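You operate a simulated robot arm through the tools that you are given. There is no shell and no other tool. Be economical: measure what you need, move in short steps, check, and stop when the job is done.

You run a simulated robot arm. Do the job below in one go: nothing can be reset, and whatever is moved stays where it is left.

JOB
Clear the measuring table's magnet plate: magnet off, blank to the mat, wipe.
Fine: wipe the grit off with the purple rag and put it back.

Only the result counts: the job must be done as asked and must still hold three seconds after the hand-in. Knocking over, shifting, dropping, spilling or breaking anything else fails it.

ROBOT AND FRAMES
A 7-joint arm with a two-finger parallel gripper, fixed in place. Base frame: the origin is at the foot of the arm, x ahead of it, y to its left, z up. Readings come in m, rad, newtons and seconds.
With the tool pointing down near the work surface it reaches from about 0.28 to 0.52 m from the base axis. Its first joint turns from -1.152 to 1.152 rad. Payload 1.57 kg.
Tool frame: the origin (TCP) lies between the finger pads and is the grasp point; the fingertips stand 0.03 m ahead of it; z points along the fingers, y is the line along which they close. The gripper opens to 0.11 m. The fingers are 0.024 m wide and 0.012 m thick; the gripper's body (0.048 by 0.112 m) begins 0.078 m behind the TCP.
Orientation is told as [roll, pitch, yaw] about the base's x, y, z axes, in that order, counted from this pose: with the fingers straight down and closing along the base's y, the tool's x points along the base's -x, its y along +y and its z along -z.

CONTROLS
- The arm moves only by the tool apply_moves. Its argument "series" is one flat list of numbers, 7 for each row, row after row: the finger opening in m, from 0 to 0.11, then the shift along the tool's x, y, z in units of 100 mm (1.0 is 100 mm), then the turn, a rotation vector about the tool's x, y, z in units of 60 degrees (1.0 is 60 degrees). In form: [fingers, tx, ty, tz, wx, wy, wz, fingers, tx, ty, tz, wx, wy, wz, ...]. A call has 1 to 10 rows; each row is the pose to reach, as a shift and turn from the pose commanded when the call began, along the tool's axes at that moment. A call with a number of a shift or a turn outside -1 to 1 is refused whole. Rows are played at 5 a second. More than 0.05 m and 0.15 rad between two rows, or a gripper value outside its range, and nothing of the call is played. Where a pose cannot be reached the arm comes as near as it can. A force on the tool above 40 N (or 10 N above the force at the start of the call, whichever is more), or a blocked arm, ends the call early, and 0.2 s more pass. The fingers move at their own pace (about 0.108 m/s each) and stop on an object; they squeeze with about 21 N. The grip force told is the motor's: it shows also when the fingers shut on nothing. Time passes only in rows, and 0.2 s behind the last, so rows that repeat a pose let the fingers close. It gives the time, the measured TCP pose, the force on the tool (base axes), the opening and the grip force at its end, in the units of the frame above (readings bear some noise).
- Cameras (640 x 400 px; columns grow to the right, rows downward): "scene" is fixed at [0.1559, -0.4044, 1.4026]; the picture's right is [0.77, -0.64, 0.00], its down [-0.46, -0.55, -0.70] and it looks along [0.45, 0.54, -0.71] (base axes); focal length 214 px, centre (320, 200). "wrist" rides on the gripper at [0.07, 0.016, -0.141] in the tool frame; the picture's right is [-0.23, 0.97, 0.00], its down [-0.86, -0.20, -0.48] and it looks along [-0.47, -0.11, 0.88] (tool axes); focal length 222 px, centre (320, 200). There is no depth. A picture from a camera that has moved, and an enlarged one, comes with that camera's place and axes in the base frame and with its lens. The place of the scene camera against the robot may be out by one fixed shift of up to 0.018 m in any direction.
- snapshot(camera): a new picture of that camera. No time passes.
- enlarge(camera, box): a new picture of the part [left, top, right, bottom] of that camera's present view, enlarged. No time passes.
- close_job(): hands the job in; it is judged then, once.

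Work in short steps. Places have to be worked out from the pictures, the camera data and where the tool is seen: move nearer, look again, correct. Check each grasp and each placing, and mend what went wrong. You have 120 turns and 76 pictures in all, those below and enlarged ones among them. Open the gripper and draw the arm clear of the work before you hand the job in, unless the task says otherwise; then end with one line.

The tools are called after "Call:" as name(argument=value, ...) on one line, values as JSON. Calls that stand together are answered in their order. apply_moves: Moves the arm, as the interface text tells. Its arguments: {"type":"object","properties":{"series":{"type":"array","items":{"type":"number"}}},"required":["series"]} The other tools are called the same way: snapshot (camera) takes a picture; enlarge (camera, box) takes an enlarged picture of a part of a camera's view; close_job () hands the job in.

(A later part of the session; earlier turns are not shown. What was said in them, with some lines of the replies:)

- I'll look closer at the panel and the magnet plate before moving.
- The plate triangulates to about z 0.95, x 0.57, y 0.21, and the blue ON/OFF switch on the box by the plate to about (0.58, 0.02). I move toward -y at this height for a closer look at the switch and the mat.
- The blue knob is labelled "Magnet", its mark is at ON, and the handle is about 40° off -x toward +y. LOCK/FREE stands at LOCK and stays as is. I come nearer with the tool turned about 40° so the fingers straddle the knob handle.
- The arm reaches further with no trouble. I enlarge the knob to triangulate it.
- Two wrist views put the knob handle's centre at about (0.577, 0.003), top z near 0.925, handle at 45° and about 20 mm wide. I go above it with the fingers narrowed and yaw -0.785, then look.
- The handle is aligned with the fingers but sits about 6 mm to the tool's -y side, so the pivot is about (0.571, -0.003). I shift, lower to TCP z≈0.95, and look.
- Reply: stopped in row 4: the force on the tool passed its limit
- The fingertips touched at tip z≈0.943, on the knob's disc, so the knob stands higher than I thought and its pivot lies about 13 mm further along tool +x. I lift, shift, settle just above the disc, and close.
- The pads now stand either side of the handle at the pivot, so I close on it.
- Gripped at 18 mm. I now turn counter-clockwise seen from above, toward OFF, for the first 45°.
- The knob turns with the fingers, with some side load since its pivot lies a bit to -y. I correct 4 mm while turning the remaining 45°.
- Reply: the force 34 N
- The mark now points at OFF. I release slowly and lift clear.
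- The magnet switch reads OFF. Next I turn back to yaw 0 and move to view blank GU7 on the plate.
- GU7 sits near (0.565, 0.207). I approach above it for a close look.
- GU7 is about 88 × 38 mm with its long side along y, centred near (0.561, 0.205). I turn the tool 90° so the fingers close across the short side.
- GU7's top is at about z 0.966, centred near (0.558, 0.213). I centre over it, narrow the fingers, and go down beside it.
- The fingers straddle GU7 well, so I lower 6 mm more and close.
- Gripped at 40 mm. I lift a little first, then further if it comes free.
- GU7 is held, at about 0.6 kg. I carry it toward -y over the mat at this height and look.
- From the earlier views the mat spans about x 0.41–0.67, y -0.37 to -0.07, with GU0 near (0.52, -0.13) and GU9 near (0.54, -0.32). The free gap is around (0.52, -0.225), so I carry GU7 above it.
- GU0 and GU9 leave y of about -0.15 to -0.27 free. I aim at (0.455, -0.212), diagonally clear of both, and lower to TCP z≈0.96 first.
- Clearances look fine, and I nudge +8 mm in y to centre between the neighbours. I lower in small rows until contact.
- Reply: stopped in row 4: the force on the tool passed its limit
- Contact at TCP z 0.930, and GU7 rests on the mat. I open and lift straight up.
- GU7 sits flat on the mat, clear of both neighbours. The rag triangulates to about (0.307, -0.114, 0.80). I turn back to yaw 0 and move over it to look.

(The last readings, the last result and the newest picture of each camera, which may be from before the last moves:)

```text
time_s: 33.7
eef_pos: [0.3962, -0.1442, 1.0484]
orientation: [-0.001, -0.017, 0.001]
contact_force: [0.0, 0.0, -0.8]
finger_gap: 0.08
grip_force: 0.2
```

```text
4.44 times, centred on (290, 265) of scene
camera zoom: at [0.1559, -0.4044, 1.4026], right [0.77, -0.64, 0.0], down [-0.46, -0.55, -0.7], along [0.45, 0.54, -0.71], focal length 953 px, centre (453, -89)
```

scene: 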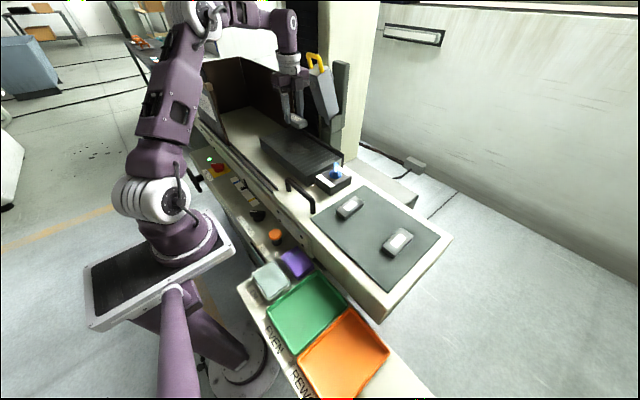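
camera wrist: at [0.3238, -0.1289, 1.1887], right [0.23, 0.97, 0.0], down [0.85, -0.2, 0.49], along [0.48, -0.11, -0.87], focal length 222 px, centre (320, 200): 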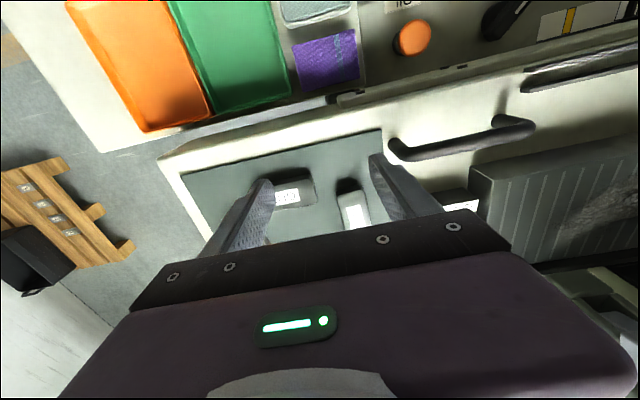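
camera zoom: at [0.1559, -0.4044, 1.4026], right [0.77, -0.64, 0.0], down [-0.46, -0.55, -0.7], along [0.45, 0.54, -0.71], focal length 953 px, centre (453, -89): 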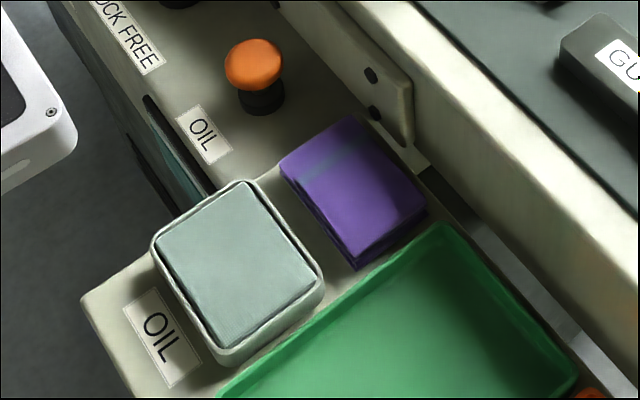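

The rag is about 65 mm (x) by 93 mm (y), centred near (0.31, -0.115), with room for fingers on its ±x sides. I level the tilt, move above it and turn to yaw -90° so the fingers close along x.

Call:
apply_moves(series=[0.08, 0.3, 0.1, 0, 0, 0.016, 0, 0.08, 0.6, 0.2, 0, 0, 0.016, 0, 0.08, 0.85, 0.29, 0, 0, 0.016, 0, 0.08, 0.85, 0.29, 0, 0, 0.016, 0])

Call:
apply_moves(series=[0.08, 0, 0, 0, 0, 0, 0.125, 0.08, 0, 0, 0, 0, 0, 0.25, 0.08, 0, 0, 0, 0, 0, 0.375, 0.08, 0, 0, 0, 0, 0, 0.5, 0.08, 0, 0, 0, 0, 0, 0.625, 0.08, 0, 0, 0, 0, 0, 0.75, 0.08, 0, 0, 0, 0, 0, 0.75])

Call:
apply_moves(series=[0.08, 0, 0, 0.1, 0, 0, 0.125, 0.08, 0, 0, 0.2, 0, 0, 0.25, 0.08, 0, 0, 0.3, 0, 0, 0.375, 0.08, 0, 0, 0.4, 0, 0, 0.5, 0.08, 0, 0, 0.5, 0, 0, 0.625, 0.08, 0, 0, 0.6, 0, 0, 0.75, 0.08, 0, 0, 0.6, 0, 0, 0.75])

Call:
snapshot(camera="wrist")

```text
time_s: 34.7
eef_pos: [0.3095, -0.1155, 1.0473]
orientation: [0.001, 0.002, -0.001]
contact_force: [0.7, -0.3, -0.9]
finger_gap: 0.0803
grip_force: 0.0
```

```text
time_s: 36.3
eef_pos: [0.3114, -0.1157, 1.0461]
orientation: [-0.002, -0.001, -0.789]
contact_force: [-0.4, 0.1, -0.5]
finger_gap: 0.08
grip_force: 0.1
```

```text
time_s: 37.9
eef_pos: [0.3114, -0.116, 0.9871]
orientation: [-0.002, 0.0, -1.574]
contact_force: [0.2, -0.9, 0.0]
finger_gap: 0.0802
grip_force: 0.0
```

```text
33 pictures are left
camera wrist: at [0.3279, -0.0465, 1.129], right [0.97, -0.23, 0.0], down [-0.2, -0.85, 0.48], along [-0.11, -0.47, -0.88], focal length 222 px, centre (320, 200)
```

wrist: 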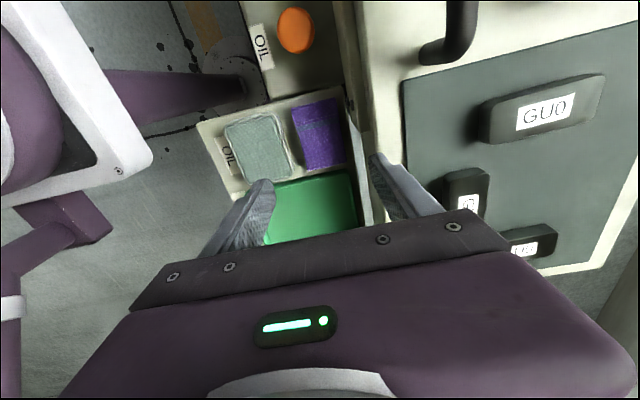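

Call:
enlarge(camera="wrist", box=[220, 70, 420, 195])

```text
3.20 times, centred on (320, 132) of wrist
camera zoom: at [0.3279, -0.0465, 1.129], right [0.97, -0.23, 0.0], down [-0.2, -0.85, 0.48], along [-0.11, -0.47, -0.88], focal length 711 px, centre (320, 416)
```

zoom: 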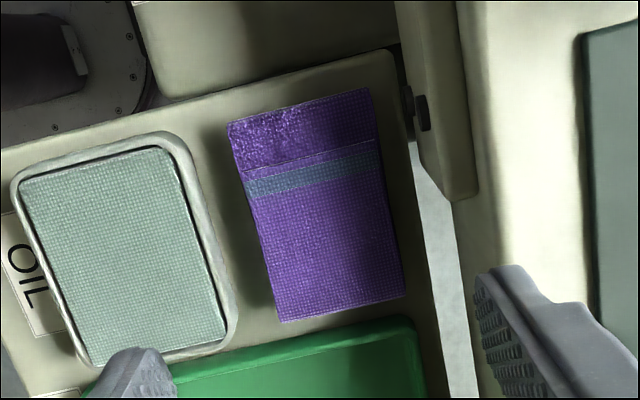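

The gap beside the oil tray is about 17 mm, and a bracket stands at y > -0.11 near x 0.36. So I grip at y≈-0.13 with a 70 mm opening. I lower partway and check.

Call:
apply_moves(series=[0.07, -0.07, 0, 0.3, 0, 0, 0, 0.07, -0.14, 0, 0.6, 0, 0, 0, 0.07, -0.14, 0, 0.9, 0, 0, 0, 0.07, -0.14, 0, 1.0, 0, 0, 0, 0.07, -0.14, 0, 1.0, 0, 0, 0])

Call:
apply_moves(series=[0.07, 0, 0, 0.2, 0, 0, 0, 0.07, 0, 0, 0.3, 0, 0, 0, 0.07, 0, 0, 0.3, 0, 0, 0])

Call:
enlarge(camera="wrist", box=[220, 80, 420, 205])

Call:
enlarge(camera="scene", box=[240, 200, 340, 290])

```text
time_s: 39.1
eef_pos: [0.3115, -0.13, 0.8861]
orientation: [-0.002, 0.0, -1.573]
contact_force: [-0.3, 0.4, -0.3]
finger_gap: 0.0701
grip_force: 0.1
```

```text
time_s: 39.9
eef_pos: [0.311, -0.1293, 0.8575]
orientation: [-0.002, 0.002, -1.574]
contact_force: [-0.3, -0.5, 0.3]
finger_gap: 0.0701
grip_force: 0.1
```

```text
3.20 times, centred on (320, 142) of wrist
camera zoom: at [0.3275, -0.0599, 0.9991], right [0.97, -0.23, 0.0], down [-0.2, -0.85, 0.48], along [-0.11, -0.47, -0.88], focal length 711 px, centre (320, 384)
```

zoom: 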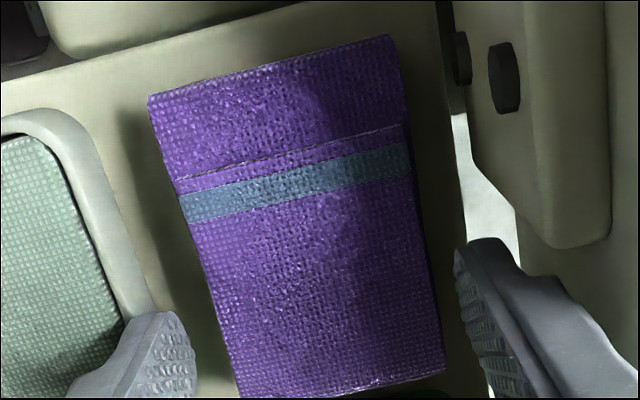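

```text
4.44 times, centred on (290, 245) of scene
camera zoom: at [0.1559, -0.4044, 1.4026], right [0.77, -0.64, 0.0], down [-0.46, -0.55, -0.7], along [0.45, 0.54, -0.71], focal length 953 px, centre (453, 0)
```

zoom: 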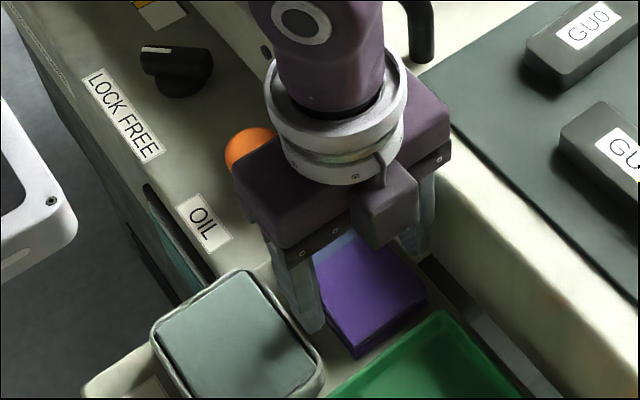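

The rag is centred to about 1.5 mm and the tray gap is about 19 mm. I open to 74 mm, shift 1 mm and lower to tip z≈0.80.

Call:
apply_moves(series=[0.074, 0, -0.01, 0.1, 0, 0, 0, 0.074, 0, -0.01, 0.18, 0, 0, 0, 0.074, 0, -0.01, 0.25, 0, 0, 0, 0.074, 0, -0.01, 0.25, 0, 0, 0])

Call:
enlarge(camera="wrist", box=[220, 100, 420, 225])

Call:
enlarge(camera="scene", box=[260, 230, 340, 290])

```text
time_s: 40.9
eef_pos: [0.3108, -0.13, 0.8334]
orientation: [-0.001, 0.001, -1.573]
contact_force: [0.6, -0.3, 0.3]
finger_gap: 0.074
grip_force: 0.0
```

```text
3.20 times, centred on (320, 162) of wrist
camera zoom: at [0.3274, -0.0606, 0.9749], right [0.97, -0.23, 0.0], down [-0.2, -0.85, 0.48], along [-0.11, -0.47, -0.88], focal length 711 px, centre (320, 320)
```

zoom: 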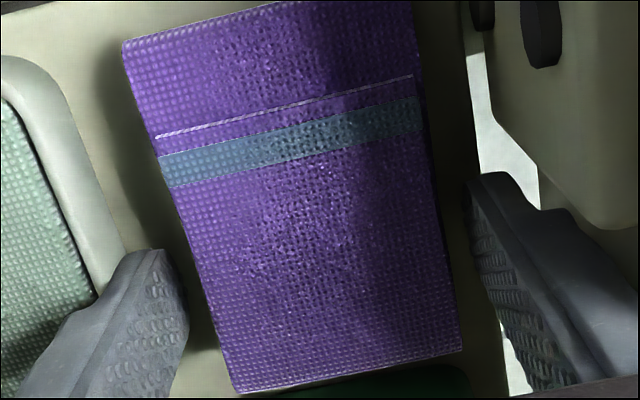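

```text
6.67 times, centred on (300, 260) of scene
camera zoom: at [0.1559, -0.4044, 1.4026], right [0.77, -0.64, 0.0], down [-0.46, -0.55, -0.7], along [0.45, 0.54, -0.71], focal length 1430 px, centre (453, -200)
```

zoom: 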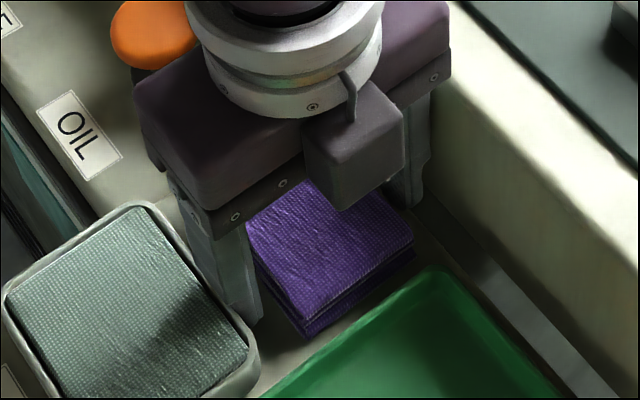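

Both fingertips are in the free gaps at the rag's top level. I shift 1.5 mm off the tray and lower 15 mm in fine rows.

Call:
apply_moves(series=[0.074, 0, 0.015, 0.03, 0, 0, 0, 0.074, 0, 0.015, 0.07, 0, 0, 0, 0.074, 0, 0.015, 0.11, 0, 0, 0, 0.074, 0, 0.015, 0.14, 0, 0, 0, 0.074, 0, 0.015, 0.14, 0, 0, 0])

Call:
enlarge(camera="scene", box=[260, 230, 340, 290])

```text
time_s: 41.4
eef_pos: [0.3119, -0.1318, 0.8296]
orientation: [0.002, -0.001, -1.573]
contact_force: [0.3, 2.0, 8.6]
finger_gap: 0.0735
grip_force: 0.1
stopped in row 2: the force on the tool passed its limit (the readings are from after the stop); the commanded pose is now the measured one
```

```text
6.67 times, centred on (300, 260) of scene
camera zoom: at [0.1559, -0.4044, 1.4026], right [0.77, -0.64, 0.0], down [-0.46, -0.55, -0.7], along [0.45, 0.54, -0.71], focal length 1430 px, centre (453, -200)
```

zoom: 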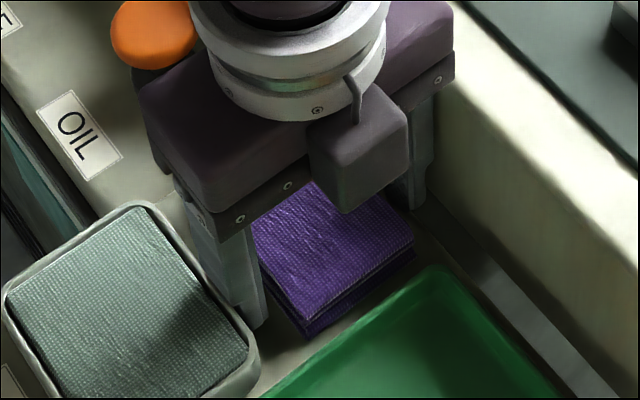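

Contact at tip z≈0.80, which looks like the shelf, and the tray has not moved. I raise 7 mm so the rag's underside stays below the tips, then close.

Call:
apply_moves(series=[0.074, 0, 0, -0.07, 0, 0, 0, 0.074, 0, 0, -0.07, 0, 0, 0, 0.05, 0, 0, -0.07, 0, 0, 0, 0.03, 0, 0, -0.07, 0, 0, 0, 0.03, 0, 0, -0.07, 0, 0, 0])

Call:
enlarge(camera="wrist", box=[220, 100, 420, 225])

```text
time_s: 42.6
eef_pos: [0.3134, -0.1318, 0.8382]
orientation: [-0.001, -0.002, -1.572]
contact_force: [0.3, 0.6, 2.8]
finger_gap: 0.059
grip_force: 21.2
```

```text
3.20 times, centred on (320, 162) of wrist
camera zoom: at [0.3292, -0.0609, 0.9786], right [0.97, -0.23, 0.0], down [-0.2, -0.85, 0.48], along [-0.11, -0.47, -0.88], focal length 711 px, centre (320, 320)
```

zoom: 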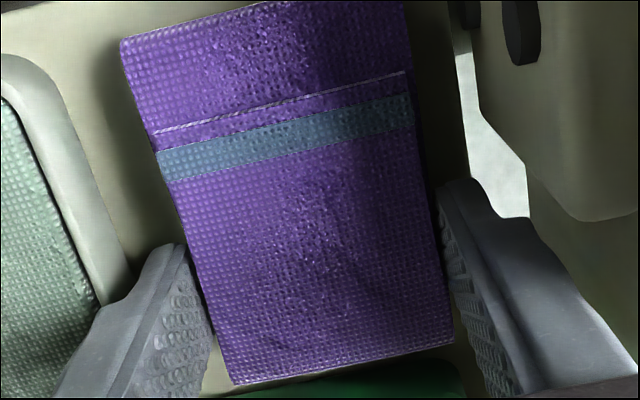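

The rag is gripped at 59 mm with TCP at (0.3125, -0.132, 0.838). I lift straight up.

Call:
apply_moves(series=[0.03, 0, 0, -0.1, 0, 0, 0, 0.03, 0, 0, -0.3, 0, 0, 0, 0.03, 0, 0, -0.6, 0, 0, 0, 0.03, 0, 0, -1.0, 0, 0, 0])

Call:
apply_moves(series=[0.03, 0, 0, -0.4, 0, 0, 0, 0.03, 0, 0, -0.8, 0, 0, 0, 0.03, 0, 0, -1.0, 0, 0, 0, 0.03, 0, 0, -1.0, 0, 0, 0])

Call:
snapshot(camera="wrist")

Call:
enlarge(camera="scene", box=[220, 140, 400, 300])

```text
time_s: 43.6
eef_pos: [0.3144, -0.1302, 0.9383]
orientation: [0.001, 0.0, -1.574]
contact_force: [-0.5, 0.4, -0.9]
finger_gap: 0.0588
grip_force: 21.1
```

```text
time_s: 44.6
eef_pos: [0.3147, -0.1323, 1.0378]
orientation: [-0.002, -0.003, -1.572]
contact_force: [-0.2, 0.0, -0.8]
finger_gap: 0.0588
grip_force: 20.9
```

```text
25 pictures are left
camera wrist: at [0.3309, -0.0619, 1.1786], right [0.97, -0.23, 0.0], down [-0.2, -0.85, 0.48], along [-0.11, -0.47, -0.88], focal length 222 px, centre (320, 200)
```

wrist: 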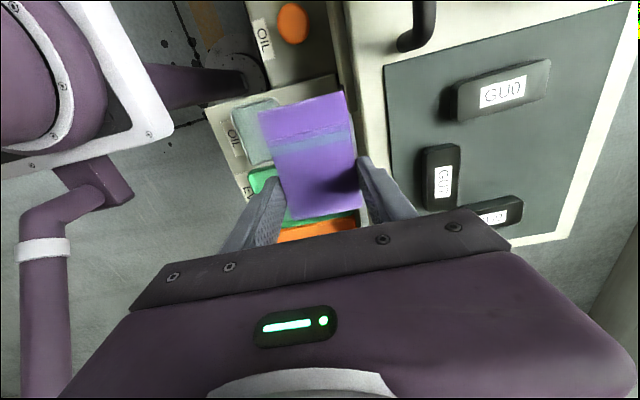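

```text
2.50 times, centred on (310, 220) of scene
camera zoom: at [0.1559, -0.4044, 1.4026], right [0.77, -0.64, 0.0], down [-0.46, -0.55, -0.7], along [0.45, 0.54, -0.71], focal length 536 px, centre (345, 150)
```

zoom: 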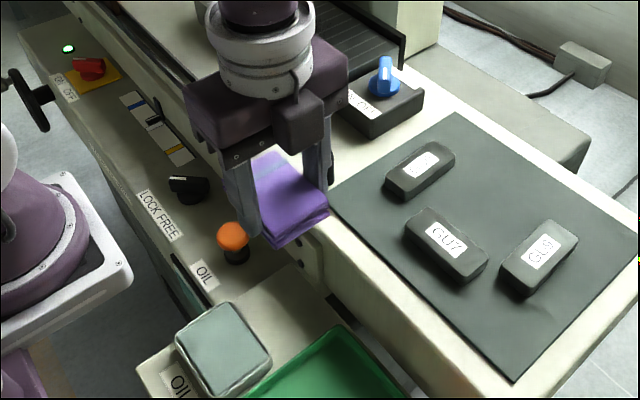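

The rag is held. I carry it over to the plate at this height.

Call:
apply_moves(series=[0.03, 0.25, 0.2, 0, 0, 0, 0, 0.03, 0.5, 0.4, 0, 0, 0, 0, 0.03, 0.75, 0.6, 0, 0, 0, 0, 0.03, 1.0, 0.8, 0, 0, 0, 0])

Call:
apply_moves(series=[0.03, 0.25, 0.2, 0, 0, 0, 0, 0.03, 0.5, 0.4, 0, 0, 0, 0, 0.03, 0.75, 0.6, 0, 0, 0, 0, 0.03, 1.0, 0.8, 0, 0, 0, 0])

Call:
apply_moves(series=[0.03, 0.2, 0.2, 0, 0, 0, 0, 0.03, 0.4, 0.4, 0, 0, 0, 0, 0.03, 0.6, 0.6, 0, 0, 0, 0, 0.03, 0.8, 0.8, 0, 0, 0, 0, 0.03, 0.8, 0.8, 0, 0, 0, 0])

Call:
enlarge(camera="scene", box=[240, 90, 360, 190])

Call:
snapshot(camera="wrist")

```text
time_s: 45.6
eef_pos: [0.393, -0.029, 1.0378]
orientation: [0.001, -0.001, -1.571]
contact_force: [-0.8, -0.6, -0.6]
finger_gap: 0.0591
grip_force: 20.8
```

```text
time_s: 46.6
eef_pos: [0.4718, 0.0682, 1.0358]
orientation: [0.0, -0.001, -1.573]
contact_force: [-0.1, 0.0, 0.1]
finger_gap: 0.0589
grip_force: 21.2
```

```text
time_s: 47.8
eef_pos: [0.5524, 0.1485, 1.0363]
orientation: [0.0, -0.001, -1.573]
contact_force: [-0.6, -0.3, -0.7]
finger_gap: 0.0594
grip_force: 20.7
```

```text
4.00 times, centred on (300, 140) of scene
camera zoom: at [0.156, -0.4044, 1.4026], right [0.77, -0.64, 0.0], down [-0.46, -0.55, -0.7], along [0.45, 0.54, -0.71], focal length 858 px, centre (400, 440)
```

zoom: 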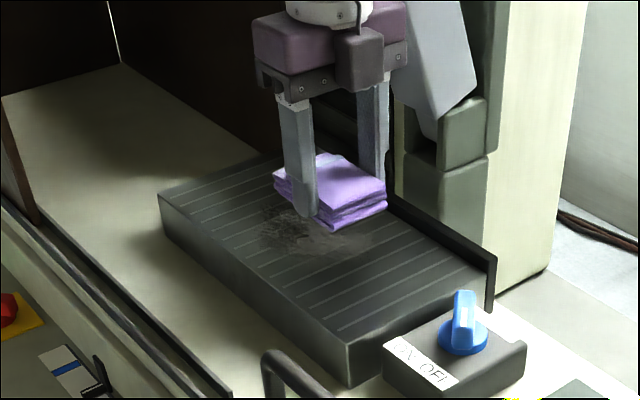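

```text
22 pictures are left
camera wrist: at [0.5686, 0.2182, 1.178], right [0.97, -0.23, 0.0], down [-0.2, -0.85, 0.48], along [-0.11, -0.47, -0.88], focal length 222 px, centre (320, 200)
```

wrist: 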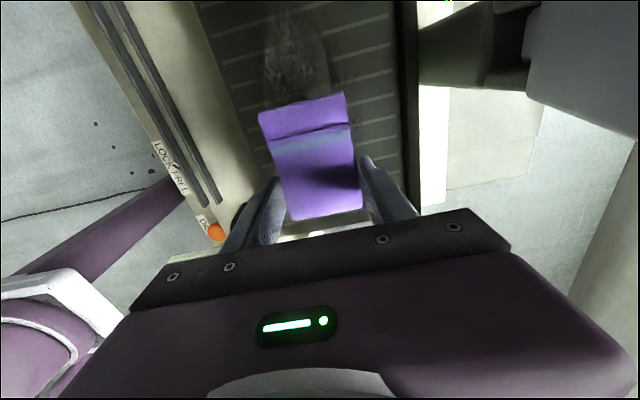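

Grit lies around x 0.51–0.59, y 0.15–0.28. I start on the -y side of it and lower gently until the rag touches the plate.

Call:
apply_moves(series=[0.03, -0.3, 0, 0.2, 0, 0, 0, 0.03, -0.3, 0, 0.4, 0, 0, 0, 0.03, -0.3, 0, 0.44, 0, 0, 0, 0.03, -0.3, 0, 0.47, 0, 0, 0, 0.03, -0.3, 0, 0.5, 0, 0, 0, 0.03, -0.3, 0, 0.5, 0, 0, 0])

Call:
enlarge(camera="scene", box=[260, 110, 340, 180])

```text
time_s: 49.2
eef_pos: [0.5526, 0.1186, 0.9861]
orientation: [0.001, -0.001, -1.573]
contact_force: [0.0, -0.3, -0.6]
finger_gap: 0.0592
grip_force: 20.7
```

```text
5.71 times, centred on (300, 145) of scene
camera zoom: at [0.1559, -0.4044, 1.4026], right [0.77, -0.64, 0.0], down [-0.46, -0.55, -0.7], along [0.45, 0.54, -0.71], focal length 1226 px, centre (434, 514)
```

zoom: 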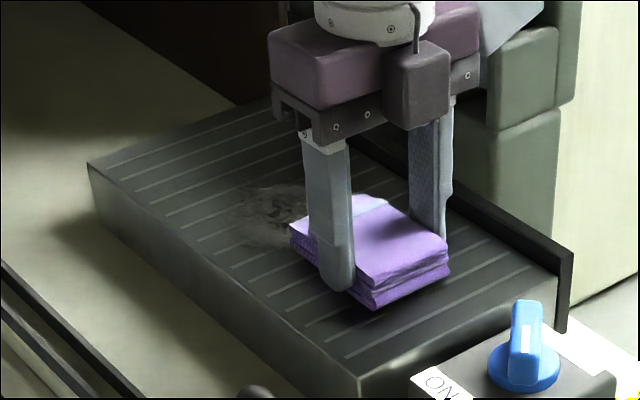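

Not touching yet. I go on down in 2 mm rows.

Call:
apply_moves(series=[0.03, 0, 0, 0.02, 0, 0, 0, 0.03, 0, 0, 0.04, 0, 0, 0, 0.03, 0, 0, 0.06, 0, 0, 0, 0.03, 0, 0, 0.06, 0, 0, 0])

```text
time_s: 50.2
eef_pos: [0.5534, 0.1185, 0.9823]
orientation: [0.002, 0.001, -1.572]
contact_force: [-1.5, 1.2, 17.0]
finger_gap: 0.0589
grip_force: 21.2
```

Contact with 17 N. I ease off 1 mm and sweep the middle lane in +y.

Call:
apply_moves(series=[0.03, 0, 0, -0.01, 0, 0, 0, 0.03, 0.2, 0, -0.01, 0, 0, 0, 0.03, 0.4, 0, -0.01, 0, 0, 0, 0.03, 0.6, 0, -0.01, 0, 0, 0, 0.03, 0.8, 0, -0.01, 0, 0, 0, 0.03, 1.0, 0, -0.01, 0, 0, 0])

Call:
apply_moves(series=[0.03, 0.2, 0, 0, 0, 0, 0, 0.03, 0.4, 0, 0, 0, 0, 0, 0.03, 0.6, 0, 0, 0, 0, 0, 0.03, 0.6, 0, 0, 0, 0, 0])

Call:
enlarge(camera="scene", box=[250, 100, 350, 180])

```text
time_s: 51.6
eef_pos: [0.5527, 0.221, 0.9823]
orientation: [0.002, -0.001, -1.575]
contact_force: [0.2, 0.2, 0.3]
finger_gap: 0.059
grip_force: 21.2
```

```text
time_s: 52.6
eef_pos: [0.5527, 0.2805, 0.9807]
orientation: [0.003, -0.002, -1.571]
contact_force: [-0.2, -3.4, 7.3]
finger_gap: 0.0589
grip_force: 21.2
```

```text
5.00 times, centred on (300, 140) of scene
camera zoom: at [0.1558, -0.4046, 1.4026], right [0.77, -0.64, 0.0], down [-0.46, -0.55, -0.7], along [0.45, 0.54, -0.71], focal length 1072 px, centre (420, 500)
```

zoom: 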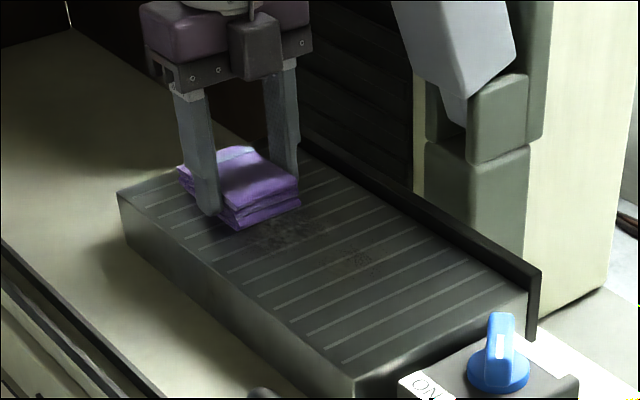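

The grit has thinned, though the pressure was light partway. I sweep back in -y pressing 1.5 mm deeper.

Call:
apply_moves(series=[0.03, 0, 0, 0.015, 0, 0, 0, 0.03, -0.2, 0, 0.015, 0, 0, 0, 0.03, -0.4, 0, 0.015, 0, 0, 0, 0.03, -0.6, 0, 0.015, 0, 0, 0, 0.03, -0.8, 0, 0.015, 0, 0, 0, 0.03, -1.0, 0, 0.015, 0, 0, 0])

Call:
apply_moves(series=[0.03, -0.2, 0, 0, 0, 0, 0, 0.03, -0.4, 0, 0, 0, 0, 0, 0.03, -0.6, 0, 0, 0, 0, 0, 0.03, -0.6, 0, 0, 0, 0, 0])

Call:
snapshot(camera="wrist")

```text
time_s: 54.0
eef_pos: [0.5527, 0.1792, 0.9802]
orientation: [0.0, 0.0, -1.572]
contact_force: [1.0, 11.7, 27.0]
finger_gap: 0.0591
grip_force: 21.1
```

```text
time_s: 55.0
eef_pos: [0.5528, 0.118, 0.9806]
orientation: [0.0, -0.002, -1.573]
contact_force: [-0.7, 10.5, 26.0]
finger_gap: 0.0589
grip_force: 21.5
```

```text
19 pictures are left
camera wrist: at [0.5676, 0.1878, 1.1216], right [0.97, -0.23, 0.0], down [-0.2, -0.85, 0.48], along [-0.11, -0.47, -0.88], focal length 222 px, centre (320, 200)
```

wrist: 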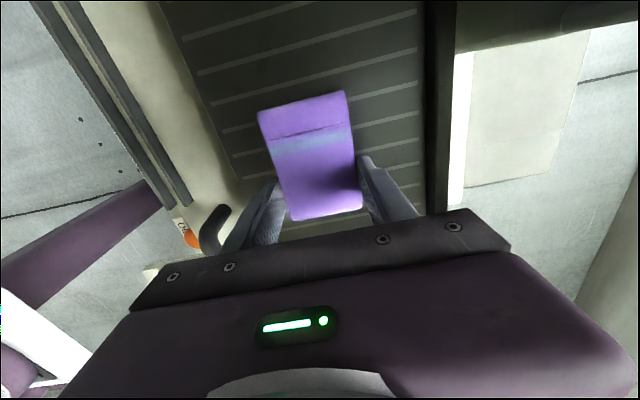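

With 26 N the plate ahead looks clean. I also do the two side lanes to catch edges: x≈0.525 going +y, then x≈0.578 coming back.

Call:
apply_moves(series=[0.03, 0, -0.15, -0.005, 0, 0, 0, 0.03, 0, -0.28, -0.005, 0, 0, 0, 0.03, 0.2, -0.28, -0.005, 0, 0, 0, 0.03, 0.4, -0.28, -0.005, 0, 0, 0, 0.03, 0.6, -0.28, -0.005, 0, 0, 0, 0.03, 0.8, -0.28, -0.005, 0, 0, 0, 0.03, 1.0, -0.28, -0.005, 0, 0, 0])

Call:
apply_moves(series=[0.03, 0.2, 0, 0.005, 0, 0, 0, 0.03, 0.4, 0, 0.005, 0, 0, 0, 0.03, 0.6, 0, 0.005, 0, 0, 0, 0.03, 0.6, 0.2, 0.005, 0, 0, 0, 0.03, 0.6, 0.4, 0.005, 0, 0, 0, 0.03, 0.6, 0.52, 0.005, 0, 0, 0, 0.03, 0.4, 0.52, 0.005, 0, 0, 0, 0.03, 0.2, 0.52, 0.005, 0, 0, 0, 0.03, 0, 0.52, 0.005, 0, 0, 0])

Call:
apply_moves(series=[0.03, -0.2, 0, 0, 0, 0, 0, 0.03, -0.4, 0, 0, 0, 0, 0, 0.03, -0.6, 0, 0, 0, 0, 0, 0.03, -0.8, 0, 0, 0, 0, 0, 0.03, -1.0, 0, 0, 0, 0, 0])

Call:
enlarge(camera="scene", box=[250, 100, 350, 180])

Call:
enlarge(camera="wrist", box=[150, 0, 450, 180])

```text
time_s: 56.6
eef_pos: [0.5232, 0.2188, 0.9788]
orientation: [0.0, 0.0, -1.572]
contact_force: [-0.5, -6.5, 13.2]
finger_gap: 0.0589
grip_force: 21.4
```

```text
time_s: 58.6
eef_pos: [0.579, 0.2186, 0.9805]
orientation: [0.001, 0.0, -1.572]
contact_force: [0.4, 1.4, 2.4]
finger_gap: 0.0589
grip_force: 21.1
```

```text
time_s: 59.8
eef_pos: [0.5788, 0.1197, 0.9798]
orientation: [-0.001, -0.001, -1.573]
contact_force: [0.7, -0.8, -0.2]
finger_gap: 0.0592
grip_force: 20.6
```

```text
5.00 times, centred on (300, 140) of scene
camera zoom: at [0.156, -0.4044, 1.4026], right [0.77, -0.64, 0.0], down [-0.46, -0.55, -0.7], along [0.45, 0.54, -0.71], focal length 1072 px, centre (420, 500)
```

zoom: 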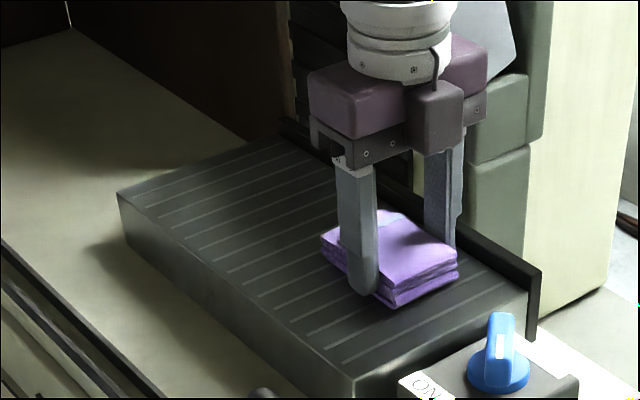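

```text
2.13 times, centred on (300, 90) of wrist
camera zoom: at [0.595, 0.1893, 1.123], right [0.97, -0.23, 0.0], down [-0.2, -0.85, 0.48], along [-0.11, -0.47, -0.88], focal length 474 px, centre (363, 435)
```

zoom: 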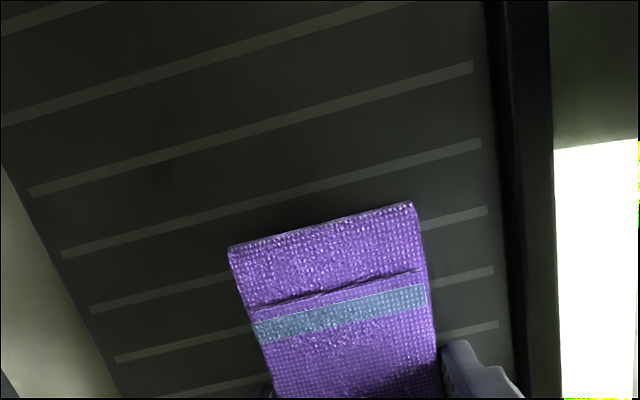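

The plate looks clean. I make one more firm pass along x≈0.54 for the faint area, then lift and inspect.

Call:
apply_moves(series=[0.03, 0, -0.2, 0.015, 0, 0, 0, 0.03, 0, -0.39, 0.025, 0, 0, 0, 0.03, 0.2, -0.39, 0.025, 0, 0, 0, 0.03, 0.4, -0.39, 0.025, 0, 0, 0, 0.03, 0.6, -0.39, 0.025, 0, 0, 0, 0.03, 0.8, -0.39, 0.025, 0, 0, 0, 0.03, 1.0, -0.39, 0.025, 0, 0, 0])

Call:
apply_moves(series=[0.03, 0.2, 0, 0, 0, 0, 0, 0.03, 0.4, 0, 0, 0, 0, 0, 0.03, 0.6, 0, 0, 0, 0, 0, 0.03, 0.6, 0, 0, 0, 0, 0, 0.03, 0.6, 0, -0.3, 0, 0, 0, 0.03, 0.4, 0, -0.6, 0, 0, 0, 0.03, 0, 0, -0.6, 0, 0, 0, 0.03, -0.4, 0, -0.6, 0, 0, 0, 0.03, -0.8, 0, -0.6, 0, 0, 0, 0.03, -1.0, 0, -0.6, 0, 0, 0])

Call:
enlarge(camera="wrist", box=[150, 0, 450, 180])

Call:
enlarge(camera="scene", box=[250, 100, 350, 180])

```text
time_s: 61.4
eef_pos: [0.5375, 0.2168, 0.9773]
orientation: [-0.002, -0.002, -1.572]
contact_force: [-2.0, -6.5, 11.7]
finger_gap: 0.0592
grip_force: 20.7
```

```text
time_s: 63.6
eef_pos: [0.5365, 0.1189, 1.0405]
orientation: [0.002, -0.003, -1.572]
contact_force: [-0.5, -0.4, -0.6]
finger_gap: 0.0589
grip_force: 20.8
```

```text
2.13 times, centred on (300, 90) of wrist
camera zoom: at [0.5526, 0.1892, 1.1824], right [0.97, -0.23, 0.0], down [-0.2, -0.85, 0.48], along [-0.11, -0.47, -0.88], focal length 474 px, centre (363, 435)
```

zoom: 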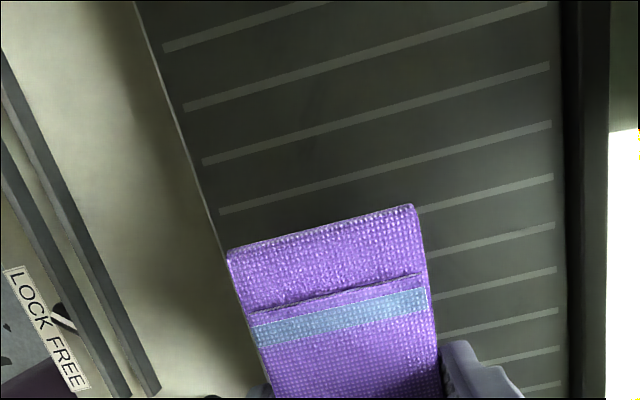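

```text
5.00 times, centred on (300, 140) of scene
camera zoom: at [0.1559, -0.4044, 1.4026], right [0.77, -0.64, 0.0], down [-0.46, -0.55, -0.7], along [0.45, 0.54, -0.71], focal length 1072 px, centre (420, 500)
```

zoom: 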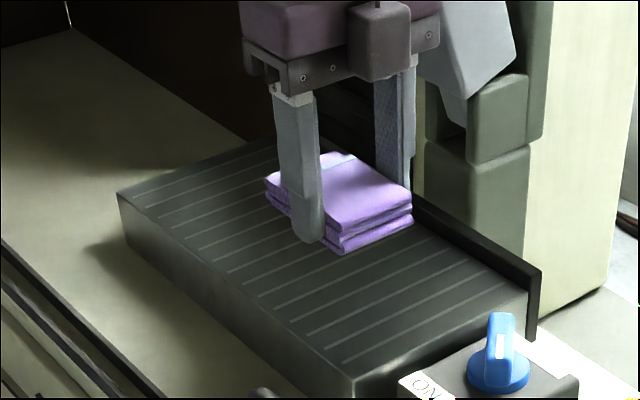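

The plate is clean. I carry the rag back to above its place at (0.3135, -0.132).

Call:
apply_moves(series=[0.03, -0.21, -0.186, 0, 0, 0, 0, 0.03, -0.42, -0.372, 0, 0, 0, 0, 0.03, -0.63, -0.558, 0, 0, 0, 0, 0.03, -0.837, -0.743, 0, 0, 0, 0])

Call:
apply_moves(series=[0.03, -0.21, -0.186, 0, 0, 0, 0, 0.03, -0.42, -0.372, 0, 0, 0, 0, 0.03, -0.63, -0.558, 0, 0, 0, 0, 0.03, -0.837, -0.743, 0, 0, 0, 0])

Call:
apply_moves(series=[0.03, -0.21, -0.186, 0, 0, 0, 0, 0.03, -0.42, -0.372, 0, 0, 0, 0, 0.03, -0.63, -0.558, 0, 0, 0, 0, 0.03, -0.837, -0.743, 0, 0, 0, 0, 0.03, -0.837, -0.743, 0, 0, 0, 0])

```text
time_s: 64.6
eef_pos: [0.4626, 0.0345, 1.0365]
orientation: [0.0, -0.001, -1.573]
contact_force: [-0.2, -1.1, -0.7]
finger_gap: 0.059
grip_force: 21.1
```

```text
time_s: 65.6
eef_pos: [0.3893, -0.0479, 1.0353]
orientation: [0.0, 0.0, -1.572]
contact_force: [0.2, -0.4, 0.5]
finger_gap: 0.0589
grip_force: 21.0
```

```text
time_s: 66.8
eef_pos: [0.3147, -0.1315, 1.0383]
orientation: [0.0, -0.002, -1.571]
contact_force: [0.2, 0.4, -0.4]
finger_gap: 0.0591
grip_force: 20.6
```

I lower over the original spot to z≈0.86 and look.

Call:
apply_moves(series=[0.03, 0, 0, 0.3, 0, 0, 0, 0.03, 0, 0, 0.6, 0, 0, 0, 0.03, 0, 0, 0.9, 0, 0, 0, 0.03, 0, 0, 1.0, 0, 0, 0])

Call:
apply_moves(series=[0.03, 0, 0, 0.3, 0, 0, 0, 0.03, 0, 0, 0.6, 0, 0, 0, 0.03, 0, 0, 0.78, 0, 0, 0, 0.03, 0, 0, 0.78, 0, 0, 0])

Call:
enlarge(camera="scene", box=[250, 220, 340, 290])

Call:
enlarge(camera="wrist", box=[220, 80, 420, 205])

```text
time_s: 67.8
eef_pos: [0.3136, -0.1325, 0.9385]
orientation: [0.001, -0.001, -1.572]
contact_force: [0.1, 0.2, 0.4]
finger_gap: 0.0588
grip_force: 20.7
```

```text
time_s: 68.8
eef_pos: [0.3168, -0.131, 0.8597]
orientation: [0.001, -0.003, -1.573]
contact_force: [-1.0, 0.7, -1.4]
finger_gap: 0.0593
grip_force: 20.8
```

```text
5.71 times, centred on (295, 255) of scene
camera zoom: at [0.1559, -0.4044, 1.4026], right [0.77, -0.64, 0.0], down [-0.46, -0.55, -0.7], along [0.45, 0.54, -0.71], focal length 1226 px, centre (463, -114)
```

zoom: 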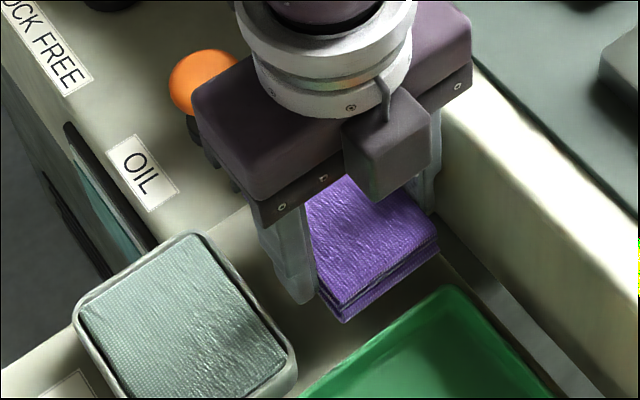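

```text
3.20 times, centred on (320, 142) of wrist
camera zoom: at [0.3324, -0.0625, 1.0008], right [0.97, -0.23, 0.0], down [-0.2, -0.85, 0.48], along [-0.11, -0.47, -0.88], focal length 711 px, centre (320, 384)
```

zoom: 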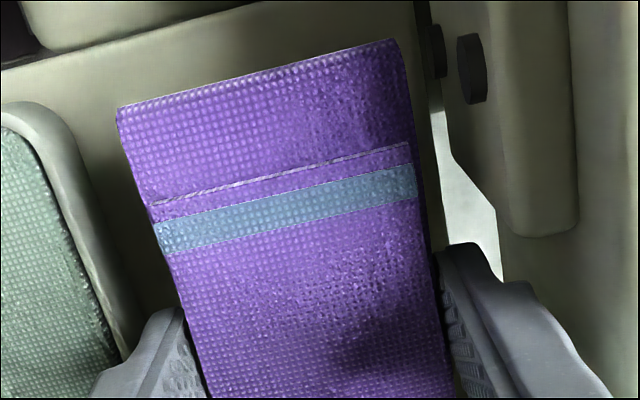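

I shift 3 mm back in x to match the original spot and lower in fine steps until contact.

Call:
apply_moves(series=[0.03, 0, -0.035, 0.06, 0, 0, 0, 0.03, 0, -0.035, 0.12, 0, 0, 0, 0.03, 0, -0.035, 0.16, 0, 0, 0, 0.03, 0, -0.035, 0.19, 0, 0, 0, 0.03, 0, -0.035, 0.22, 0, 0, 0, 0.03, 0, -0.035, 0.24, 0, 0, 0, 0.03, 0, -0.035, 0.24, 0, 0, 0])

```text
time_s: 70.4
eef_pos: [0.3117, -0.1322, 0.8364]
orientation: [0.0, 0.001, -1.574]
contact_force: [0.4, 0.2, -1.4]
finger_gap: 0.059
grip_force: 20.9
```

No contact yet, so I lower a bit further in 1 mm rows.

Call:
apply_moves(series=[0.03, 0, 0, 0.01, 0, 0, 0, 0.03, 0, 0, 0.02, 0, 0, 0, 0.03, 0, 0, 0.03, 0, 0, 0, 0.03, 0, 0, 0.03, 0, 0, 0])

```text
time_s: 71.4
eef_pos: [0.3113, -0.1313, 0.8317]
orientation: [0.0, -0.002, -1.573]
contact_force: [-0.8, -0.1, 2.9]
finger_gap: 0.0588
grip_force: 21.5
```

Light contact. I open to 73 mm and lift slowly.

Call:
apply_moves(series=[0.073, 0, 0, 0, 0, 0, 0, 0.073, 0, 0, 0, 0, 0, 0, 0.073, 0, 0, 0, 0, 0, 0, 0.073, 0, 0, -0.1, 0, 0, 0, 0.073, 0, 0, -0.3, 0, 0, 0, 0.073, 0, 0, -0.6, 0, 0, 0, 0.073, 0, 0, -1.0, 0, 0, 0])

Call:
apply_moves(series=[0.073, 0, 0, -0.4, 0, 0, 0, 0.073, 0, 0, -0.8, 0, 0, 0, 0.073, 0, 0, -1.0, 0, 0, 0, 0.073, 0, 0, -1.0, 0, 0, 0])

Call:
enlarge(camera="wrist", box=[220, 70, 420, 195])

Call:
snapshot(camera="scene")

```text
time_s: 73.0
eef_pos: [0.3097, -0.1314, 0.9314]
orientation: [0.0, 0.001, -1.573]
contact_force: [-0.4, -0.2, 0.3]
finger_gap: 0.0732
grip_force: 0.1
```

```text
time_s: 74.0
eef_pos: [0.3104, -0.1331, 1.0334]
orientation: [-0.001, -0.002, -1.573]
contact_force: [0.2, 0.5, -0.4]
finger_gap: 0.0728
grip_force: 0.0
```

```text
3.20 times, centred on (320, 132) of wrist
camera zoom: at [0.3265, -0.062, 1.1741], right [0.97, -0.23, 0.0], down [-0.2, -0.85, 0.48], along [-0.11, -0.47, -0.88], focal length 711 px, centre (320, 416)
```

zoom: 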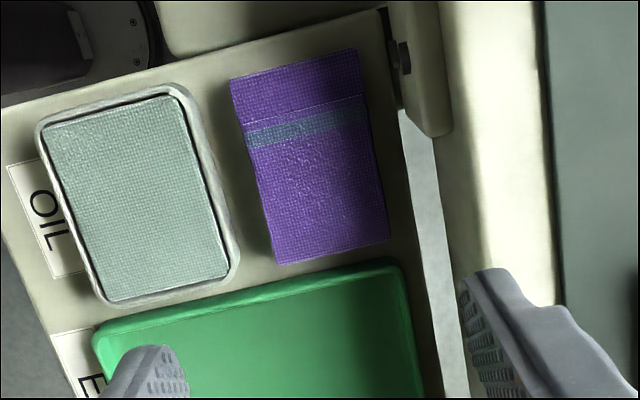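

```text
11 pictures are left
```

scene: 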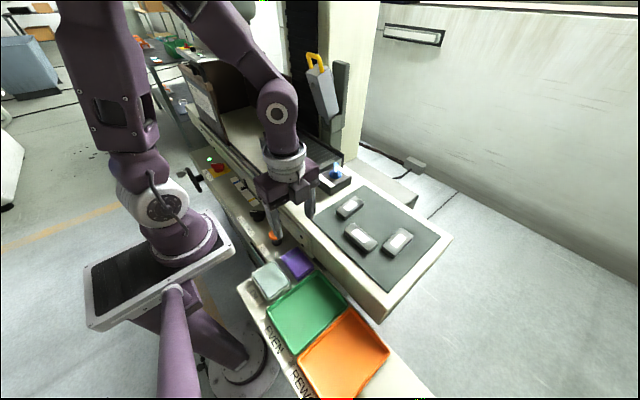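

The rag is back on its shelf spot. I draw the arm up and clear, then do a final check.

Call:
apply_moves(series=[0.1, 0, 0.1, -0.4, 0, 0, 0, 0.1, 0, 0.3, -0.8, 0, 0, 0, 0.1, 0, 0.5, -1.0, 0, 0, 0, 0.1, 0, 0.5, -1.0, 0, 0, 0])

Call:
enlarge(camera="scene", box=[240, 220, 340, 310])

Call:
enlarge(camera="scene", box=[200, 100, 440, 260])

```text
time_s: 75.0
eef_pos: [0.3621, -0.1312, 1.1312]
orientation: [-0.001, 0.0, -1.573]
contact_force: [-0.4, -0.2, -0.6]
finger_gap: 0.1
grip_force: 0.1
```

```text
4.44 times, centred on (290, 265) of scene
camera zoom: at [0.1559, -0.4044, 1.4026], right [0.77, -0.64, 0.0], down [-0.46, -0.55, -0.7], along [0.45, 0.54, -0.71], focal length 953 px, centre (453, -89)
```

zoom: 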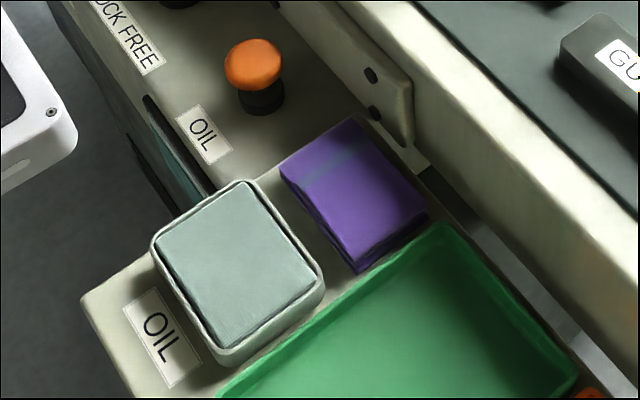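

```text
2.50 times, centred on (320, 180) of scene
camera zoom: at [0.1559, -0.4044, 1.4026], right [0.77, -0.64, 0.0], down [-0.46, -0.55, -0.7], along [0.45, 0.54, -0.71], focal length 536 px, centre (320, 250)
```

zoom: 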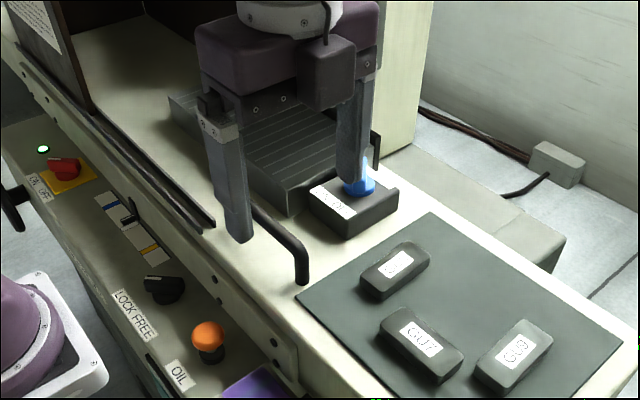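

The magnet is off, GU7 is on the mat, the plate is wiped, the rag is within a few mm of its original spot, and nothing else has moved. The gripper is open and the arm is clear, so I hand in.

Call:
close_job()

```text
The job is handed in.
```

The magnet is off, blank GU7 is on the mat, the grit is wiped off the plate, the purple rag is back in its place, and the job is handed in.
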